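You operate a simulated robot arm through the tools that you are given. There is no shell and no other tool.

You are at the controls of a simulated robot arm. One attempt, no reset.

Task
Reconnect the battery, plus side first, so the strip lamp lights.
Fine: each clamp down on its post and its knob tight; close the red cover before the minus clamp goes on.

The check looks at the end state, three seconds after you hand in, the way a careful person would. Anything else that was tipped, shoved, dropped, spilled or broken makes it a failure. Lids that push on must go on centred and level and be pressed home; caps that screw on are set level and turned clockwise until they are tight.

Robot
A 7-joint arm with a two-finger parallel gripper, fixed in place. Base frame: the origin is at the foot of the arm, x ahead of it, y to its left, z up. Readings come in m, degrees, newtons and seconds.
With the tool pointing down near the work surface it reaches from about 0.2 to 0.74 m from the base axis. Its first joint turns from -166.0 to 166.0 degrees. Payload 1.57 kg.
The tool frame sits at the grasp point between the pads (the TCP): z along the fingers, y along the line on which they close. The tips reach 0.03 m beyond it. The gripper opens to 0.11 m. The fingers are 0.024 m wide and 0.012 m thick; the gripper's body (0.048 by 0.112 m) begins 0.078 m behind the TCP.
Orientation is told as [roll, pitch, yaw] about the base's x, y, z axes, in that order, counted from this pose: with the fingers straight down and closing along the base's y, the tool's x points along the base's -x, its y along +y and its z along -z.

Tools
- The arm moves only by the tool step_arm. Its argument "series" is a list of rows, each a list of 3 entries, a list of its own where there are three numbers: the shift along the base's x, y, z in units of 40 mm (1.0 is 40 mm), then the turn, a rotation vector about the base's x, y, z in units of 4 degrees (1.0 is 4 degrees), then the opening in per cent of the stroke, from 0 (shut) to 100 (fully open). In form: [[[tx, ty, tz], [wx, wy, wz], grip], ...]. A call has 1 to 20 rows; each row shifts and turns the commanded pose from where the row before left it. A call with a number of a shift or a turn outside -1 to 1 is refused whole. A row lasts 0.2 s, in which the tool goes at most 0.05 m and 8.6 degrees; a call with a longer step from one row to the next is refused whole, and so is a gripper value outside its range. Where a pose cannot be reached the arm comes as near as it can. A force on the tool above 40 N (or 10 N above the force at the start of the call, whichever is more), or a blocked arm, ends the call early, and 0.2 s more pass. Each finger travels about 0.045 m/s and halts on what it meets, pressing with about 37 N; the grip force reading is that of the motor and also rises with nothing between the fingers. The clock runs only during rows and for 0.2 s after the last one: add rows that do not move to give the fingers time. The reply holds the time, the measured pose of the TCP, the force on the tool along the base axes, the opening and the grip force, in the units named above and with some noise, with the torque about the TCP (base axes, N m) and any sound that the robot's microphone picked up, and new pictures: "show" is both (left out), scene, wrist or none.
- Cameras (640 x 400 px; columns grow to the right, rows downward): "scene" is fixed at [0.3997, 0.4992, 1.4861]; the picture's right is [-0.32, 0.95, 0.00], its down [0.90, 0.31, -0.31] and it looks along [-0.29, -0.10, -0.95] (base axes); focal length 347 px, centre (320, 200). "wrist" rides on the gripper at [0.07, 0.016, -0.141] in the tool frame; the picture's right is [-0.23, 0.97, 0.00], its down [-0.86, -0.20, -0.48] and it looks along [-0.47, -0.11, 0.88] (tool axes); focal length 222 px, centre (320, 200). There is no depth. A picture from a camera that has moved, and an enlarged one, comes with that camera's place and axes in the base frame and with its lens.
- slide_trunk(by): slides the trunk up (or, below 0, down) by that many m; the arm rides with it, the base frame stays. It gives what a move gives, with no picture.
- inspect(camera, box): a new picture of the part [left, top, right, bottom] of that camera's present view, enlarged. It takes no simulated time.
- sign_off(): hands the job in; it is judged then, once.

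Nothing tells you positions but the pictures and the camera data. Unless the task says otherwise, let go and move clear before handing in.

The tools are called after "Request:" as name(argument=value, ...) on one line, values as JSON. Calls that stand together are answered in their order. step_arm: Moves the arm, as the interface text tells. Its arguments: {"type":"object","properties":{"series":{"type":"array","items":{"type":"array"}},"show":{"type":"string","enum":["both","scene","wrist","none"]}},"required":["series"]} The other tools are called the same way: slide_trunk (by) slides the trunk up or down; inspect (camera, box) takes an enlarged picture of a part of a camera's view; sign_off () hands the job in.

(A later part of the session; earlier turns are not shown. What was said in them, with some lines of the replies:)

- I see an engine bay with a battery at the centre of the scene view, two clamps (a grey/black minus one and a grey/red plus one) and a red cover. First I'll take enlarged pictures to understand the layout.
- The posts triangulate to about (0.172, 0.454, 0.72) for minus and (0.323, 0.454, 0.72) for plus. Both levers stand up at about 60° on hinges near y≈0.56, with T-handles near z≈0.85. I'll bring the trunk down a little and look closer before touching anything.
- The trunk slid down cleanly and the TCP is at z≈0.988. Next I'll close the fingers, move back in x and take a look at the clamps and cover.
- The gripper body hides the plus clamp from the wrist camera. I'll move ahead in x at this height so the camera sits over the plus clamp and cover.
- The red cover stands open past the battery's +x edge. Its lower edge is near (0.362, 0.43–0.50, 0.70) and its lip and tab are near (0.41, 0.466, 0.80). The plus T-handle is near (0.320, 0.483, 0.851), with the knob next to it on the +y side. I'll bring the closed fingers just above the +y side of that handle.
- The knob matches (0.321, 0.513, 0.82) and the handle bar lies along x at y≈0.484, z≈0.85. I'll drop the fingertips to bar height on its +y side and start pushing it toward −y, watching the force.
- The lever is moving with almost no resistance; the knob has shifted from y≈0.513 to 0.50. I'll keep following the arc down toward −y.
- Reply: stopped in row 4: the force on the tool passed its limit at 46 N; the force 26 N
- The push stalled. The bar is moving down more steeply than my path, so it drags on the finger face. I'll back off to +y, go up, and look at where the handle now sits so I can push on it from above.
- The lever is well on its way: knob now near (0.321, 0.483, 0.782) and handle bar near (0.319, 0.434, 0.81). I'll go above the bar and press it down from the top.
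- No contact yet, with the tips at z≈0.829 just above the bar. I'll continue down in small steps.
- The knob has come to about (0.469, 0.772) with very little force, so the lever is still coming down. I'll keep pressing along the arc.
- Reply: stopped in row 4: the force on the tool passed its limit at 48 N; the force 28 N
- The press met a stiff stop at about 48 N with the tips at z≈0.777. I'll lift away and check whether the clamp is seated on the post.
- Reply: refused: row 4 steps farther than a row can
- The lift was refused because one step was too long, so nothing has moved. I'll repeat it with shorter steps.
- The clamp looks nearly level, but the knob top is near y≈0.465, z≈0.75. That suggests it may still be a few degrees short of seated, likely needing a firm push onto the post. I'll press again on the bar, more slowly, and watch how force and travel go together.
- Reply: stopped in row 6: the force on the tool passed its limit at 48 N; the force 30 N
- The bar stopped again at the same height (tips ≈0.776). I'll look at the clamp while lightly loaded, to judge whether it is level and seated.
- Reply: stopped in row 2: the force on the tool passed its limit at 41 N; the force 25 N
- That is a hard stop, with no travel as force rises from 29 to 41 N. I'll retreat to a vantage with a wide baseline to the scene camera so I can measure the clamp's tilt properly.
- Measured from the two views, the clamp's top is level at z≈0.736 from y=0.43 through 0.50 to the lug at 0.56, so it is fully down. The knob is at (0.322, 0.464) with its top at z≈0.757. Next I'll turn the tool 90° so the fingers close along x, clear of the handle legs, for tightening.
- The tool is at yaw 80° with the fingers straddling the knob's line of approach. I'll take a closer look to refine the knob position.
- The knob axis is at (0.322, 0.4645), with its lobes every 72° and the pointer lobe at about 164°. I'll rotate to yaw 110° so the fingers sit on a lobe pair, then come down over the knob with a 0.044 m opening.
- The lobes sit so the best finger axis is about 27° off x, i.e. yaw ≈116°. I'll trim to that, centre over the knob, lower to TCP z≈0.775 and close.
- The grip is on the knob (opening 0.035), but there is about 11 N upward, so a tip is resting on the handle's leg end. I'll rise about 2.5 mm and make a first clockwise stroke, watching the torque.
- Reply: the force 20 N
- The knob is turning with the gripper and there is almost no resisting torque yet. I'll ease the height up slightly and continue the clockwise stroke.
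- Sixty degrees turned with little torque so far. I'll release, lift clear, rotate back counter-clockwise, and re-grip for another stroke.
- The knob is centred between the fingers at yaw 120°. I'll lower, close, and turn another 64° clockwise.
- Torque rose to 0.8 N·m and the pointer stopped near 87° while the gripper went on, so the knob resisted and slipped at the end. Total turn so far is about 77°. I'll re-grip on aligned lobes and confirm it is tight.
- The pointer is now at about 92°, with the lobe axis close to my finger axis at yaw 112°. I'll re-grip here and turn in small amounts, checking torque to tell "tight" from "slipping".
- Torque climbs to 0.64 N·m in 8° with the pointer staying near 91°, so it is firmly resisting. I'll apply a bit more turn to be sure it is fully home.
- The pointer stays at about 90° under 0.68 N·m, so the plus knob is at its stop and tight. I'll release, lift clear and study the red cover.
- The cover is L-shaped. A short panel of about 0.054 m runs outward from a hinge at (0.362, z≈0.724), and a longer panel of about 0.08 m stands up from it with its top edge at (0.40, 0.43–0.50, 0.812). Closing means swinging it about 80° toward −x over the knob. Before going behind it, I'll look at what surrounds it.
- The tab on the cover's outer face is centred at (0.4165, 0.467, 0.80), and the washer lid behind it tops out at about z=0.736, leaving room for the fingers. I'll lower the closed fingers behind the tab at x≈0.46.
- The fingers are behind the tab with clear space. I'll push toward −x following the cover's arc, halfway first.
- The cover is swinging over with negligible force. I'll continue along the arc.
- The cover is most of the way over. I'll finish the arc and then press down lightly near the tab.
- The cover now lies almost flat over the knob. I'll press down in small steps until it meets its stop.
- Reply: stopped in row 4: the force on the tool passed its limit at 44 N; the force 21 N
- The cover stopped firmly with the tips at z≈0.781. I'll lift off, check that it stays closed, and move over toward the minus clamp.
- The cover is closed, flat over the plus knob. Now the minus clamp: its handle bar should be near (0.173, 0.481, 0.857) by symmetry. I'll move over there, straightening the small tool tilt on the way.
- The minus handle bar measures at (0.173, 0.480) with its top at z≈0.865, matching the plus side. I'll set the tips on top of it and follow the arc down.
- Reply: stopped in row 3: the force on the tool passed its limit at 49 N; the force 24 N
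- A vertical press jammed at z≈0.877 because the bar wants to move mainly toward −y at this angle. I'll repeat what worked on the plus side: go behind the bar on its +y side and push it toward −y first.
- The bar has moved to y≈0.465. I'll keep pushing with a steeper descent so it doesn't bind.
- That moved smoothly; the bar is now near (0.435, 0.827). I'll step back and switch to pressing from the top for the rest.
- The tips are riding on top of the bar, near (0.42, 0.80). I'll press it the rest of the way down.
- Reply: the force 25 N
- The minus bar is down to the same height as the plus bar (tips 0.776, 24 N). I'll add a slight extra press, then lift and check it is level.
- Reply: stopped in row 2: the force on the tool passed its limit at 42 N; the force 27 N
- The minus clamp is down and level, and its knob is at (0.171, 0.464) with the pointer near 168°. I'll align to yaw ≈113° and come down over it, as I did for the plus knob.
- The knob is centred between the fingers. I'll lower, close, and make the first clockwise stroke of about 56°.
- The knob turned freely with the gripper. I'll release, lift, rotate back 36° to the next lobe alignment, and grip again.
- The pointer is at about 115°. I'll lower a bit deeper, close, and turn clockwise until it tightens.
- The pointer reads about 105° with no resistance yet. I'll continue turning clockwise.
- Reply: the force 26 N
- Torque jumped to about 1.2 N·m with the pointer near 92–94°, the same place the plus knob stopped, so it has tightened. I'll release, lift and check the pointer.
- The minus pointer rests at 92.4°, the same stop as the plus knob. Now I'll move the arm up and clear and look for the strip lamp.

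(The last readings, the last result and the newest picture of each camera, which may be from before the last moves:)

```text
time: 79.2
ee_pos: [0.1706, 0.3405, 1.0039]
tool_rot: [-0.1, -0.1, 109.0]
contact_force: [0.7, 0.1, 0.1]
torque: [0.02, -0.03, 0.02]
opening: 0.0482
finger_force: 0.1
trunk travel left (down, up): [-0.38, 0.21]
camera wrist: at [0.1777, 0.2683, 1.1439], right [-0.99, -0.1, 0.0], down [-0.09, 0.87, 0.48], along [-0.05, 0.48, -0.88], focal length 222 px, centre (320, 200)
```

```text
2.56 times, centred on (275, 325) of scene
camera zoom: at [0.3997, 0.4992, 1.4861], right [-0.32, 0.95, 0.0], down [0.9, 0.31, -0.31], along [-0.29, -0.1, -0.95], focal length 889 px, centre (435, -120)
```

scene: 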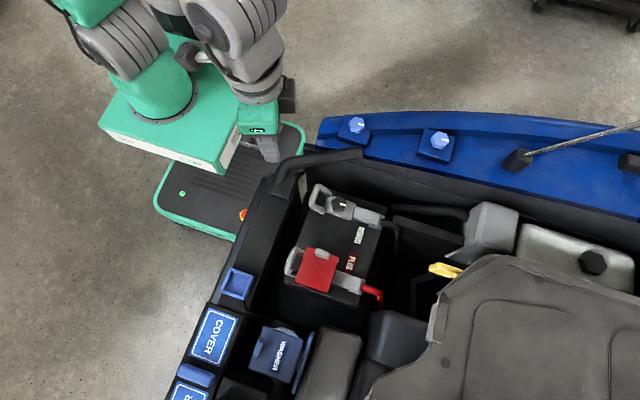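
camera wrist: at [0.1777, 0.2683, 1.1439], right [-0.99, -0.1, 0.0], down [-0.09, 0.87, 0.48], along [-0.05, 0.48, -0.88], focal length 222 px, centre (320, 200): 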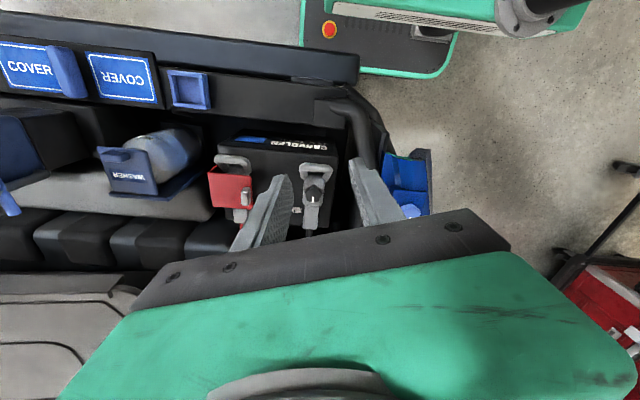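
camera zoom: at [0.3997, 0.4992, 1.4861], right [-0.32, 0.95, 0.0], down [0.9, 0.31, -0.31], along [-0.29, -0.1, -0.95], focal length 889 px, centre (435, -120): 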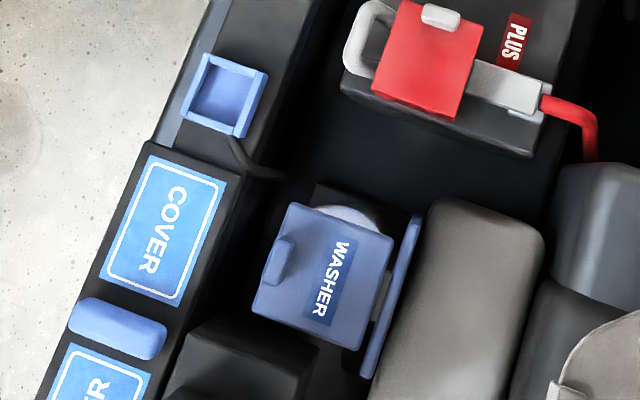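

Both clamps are down and the cover is closed, but I haven't spotted the strip lamp yet. I'll search the pictures for it.

Request:
inspect(camera="scene", box=[150, 170, 310, 400])

Request:
inspect(camera="scene", box=[300, 90, 480, 200])

Request:
inspect(camera="wrist", box=[0, 0, 320, 200])

Request:
inspect(camera="wrist", box=[320, 60, 640, 260])

```text
1.74 times, centred on (230, 285) of scene
camera zoom: at [0.3997, 0.4992, 1.4861], right [-0.32, 0.95, 0.0], down [0.9, 0.31, -0.31], along [-0.29, -0.1, -0.95], focal length 604 px, centre (476, 52)
```

zoom: 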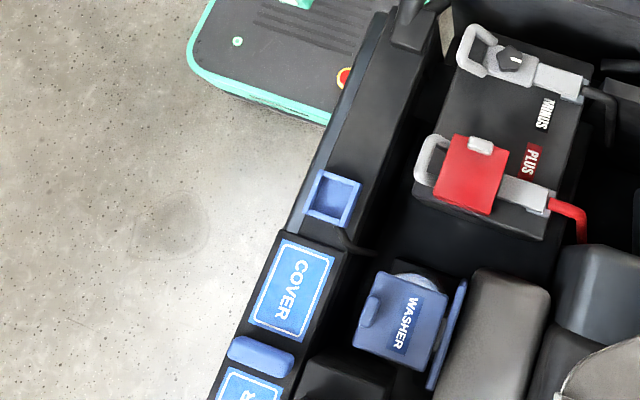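

```text
3.56 times, centred on (390, 145) of scene
camera zoom: at [0.3997, 0.4992, 1.4861], right [-0.32, 0.95, 0.0], down [0.9, 0.31, -0.31], along [-0.29, -0.1, -0.95], focal length 1234 px, centre (71, 396)
```

zoom: 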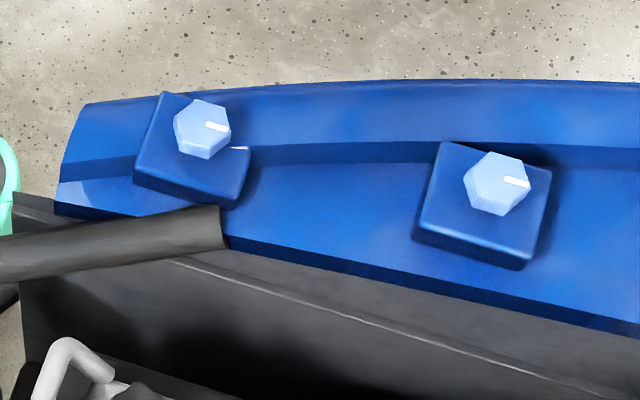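

```text
2.00 times, centred on (160, 100) of wrist
camera zoom: at [0.1777, 0.2683, 1.1439], right [-0.99, -0.1, 0.0], down [-0.09, 0.87, 0.48], along [-0.05, 0.48, -0.88], focal length 444 px, centre (640, 400)
```

zoom: 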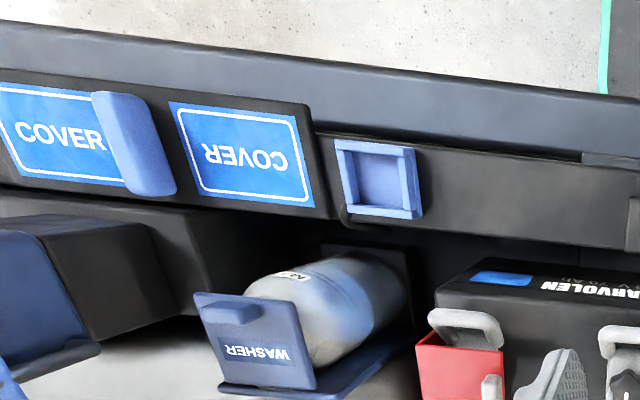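

```text
2.00 times, centred on (480, 160) of wrist
camera zoom: at [0.1777, 0.2683, 1.1439], right [-0.99, -0.1, 0.0], down [-0.09, 0.87, 0.48], along [-0.05, 0.48, -0.88], focal length 444 px, centre (0, 280)
```

zoom: 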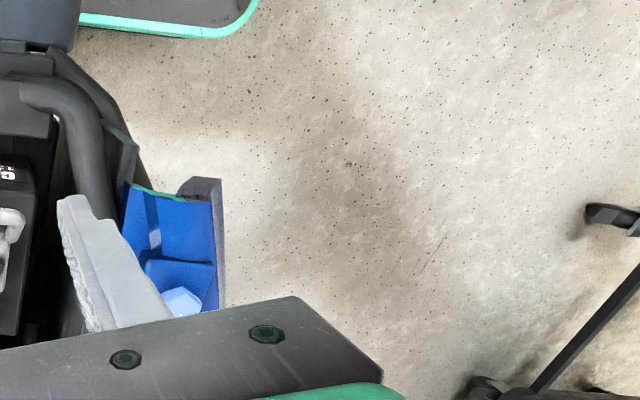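

No lamp in view here. Earlier, a white object appeared further out in +x near a "PUSH" box, so I'll swing the camera over there at a safe height.

Request:
step_arm(series=[[[0.8, 0, 0.2], [0, 0, 0], 44], [[0.9, 0, 0.2], [0, 0, 0], 44], [[0.9, 0, 0.2], [0, 0, 0], 44], [[0.9, 0, 0], [0, 0, 0], 44], [[0.9, 0, 0], [0, 0, 0], 44], [[0.9, 0, 0], [0, 0, 0], 44], [[0.9, 0, 0], [0, 0, 0], 44], [[0, 0, 0], [0, 0, 0], 44]])

Request:
inspect(camera="wrist", box=[0, 0, 320, 200])

Request:
inspect(camera="wrist", box=[0, 100, 240, 250])

```text
time: 81.0
ee_pos: [0.4195, 0.3411, 1.0254]
tool_rot: [-0.1, -0.1, 108.9]
contact_force: [-0.7, 0.0, 0.3]
torque: [0.04, 0.02, 0.02]
opening: 0.0486
finger_force: 0.1
trunk travel left (down, up): [-0.38, 0.21]
camera wrist: at [0.4263, 0.2689, 1.167], right [-0.99, -0.1, 0.0], down [-0.09, 0.87, 0.48], along [-0.05, 0.48, -0.88], focal length 222 px, centre (320, 200)
```

scene: 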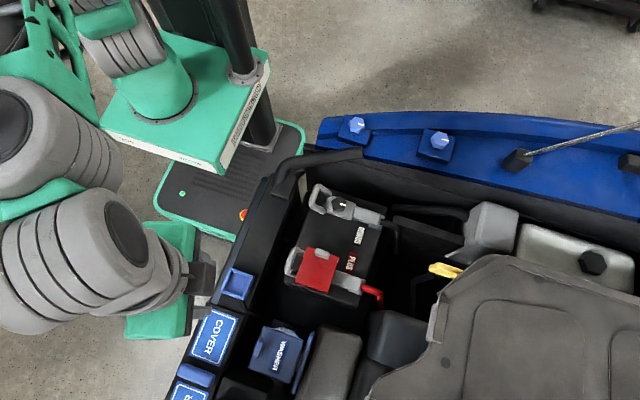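
wrist: 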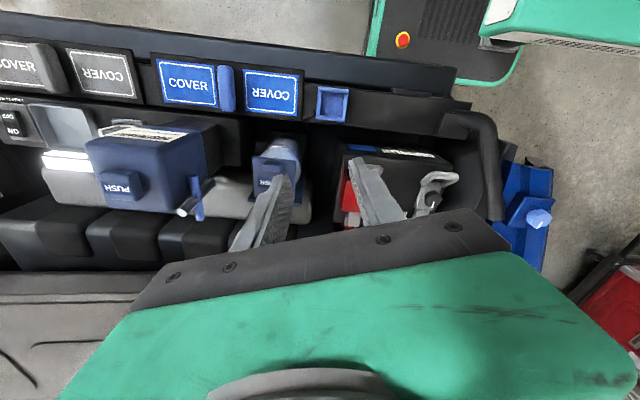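

```text
2.00 times, centred on (160, 100) of wrist
camera zoom: at [0.4263, 0.2689, 1.167], right [-0.99, -0.1, 0.0], down [-0.09, 0.87, 0.48], along [-0.05, 0.48, -0.88], focal length 444 px, centre (640, 400)
```

zoom: 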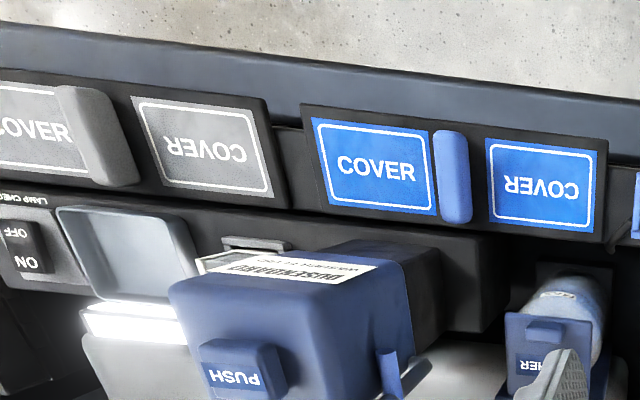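

```text
2.67 times, centred on (120, 175) of wrist
camera zoom: at [0.4263, 0.2689, 1.167], right [-0.99, -0.1, 0.0], down [-0.09, 0.87, 0.48], along [-0.05, 0.48, -0.88], focal length 592 px, centre (853, 267)
```

zoom: 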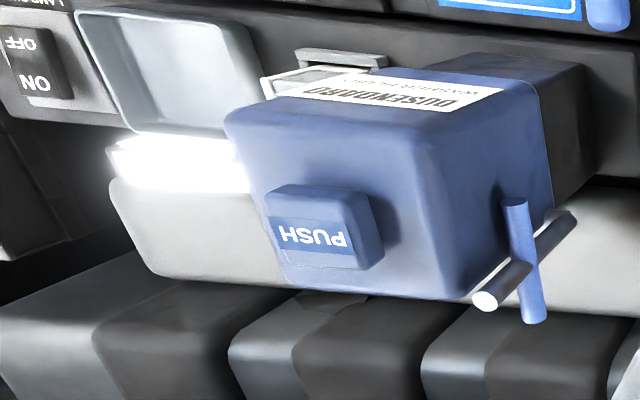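

The strip lamp next to the "LAMP CHECK" switch is glowing bright white. Both clamps are level and down, both knobs are turned to their stops, the red cover is closed, and the arm is clear. I'm handing in.

Request:
sign_off()

```text
The job is handed in.
```

The battery is reconnected, plus side first, and the strip lamp beside the "LAMP CHECK" switch is glowing white in the last picture. I handed the job in with the arm clear; no verdict came back.

- **Plus clamp:** It is pressed down on its post and measures level. I turned its knob clockwise until the pointer stopped moving at about 92°, at roughly 0.7–0.8 N·m.
- **Red cover:** I closed it over the plus knob before touching the minus clamp. It met a firm stop at 44 N and stayed shut when I lifted off.
- **Minus clamp:** It is down at the same height as the plus clamp and looks level. Its knob stopped at the same pointer position, at about 1.2 N·m.

- **Plus knob torque:** The fingers slipped on the plus knob at about 0.8 N·m. I count it as tight because it would not turn further on a second grip and both knobs stopped at the same angle.
- **Lamp beforehand:** I did not check whether the lamp was dark at the start.

I saw nothing else tipped, moved or broken.
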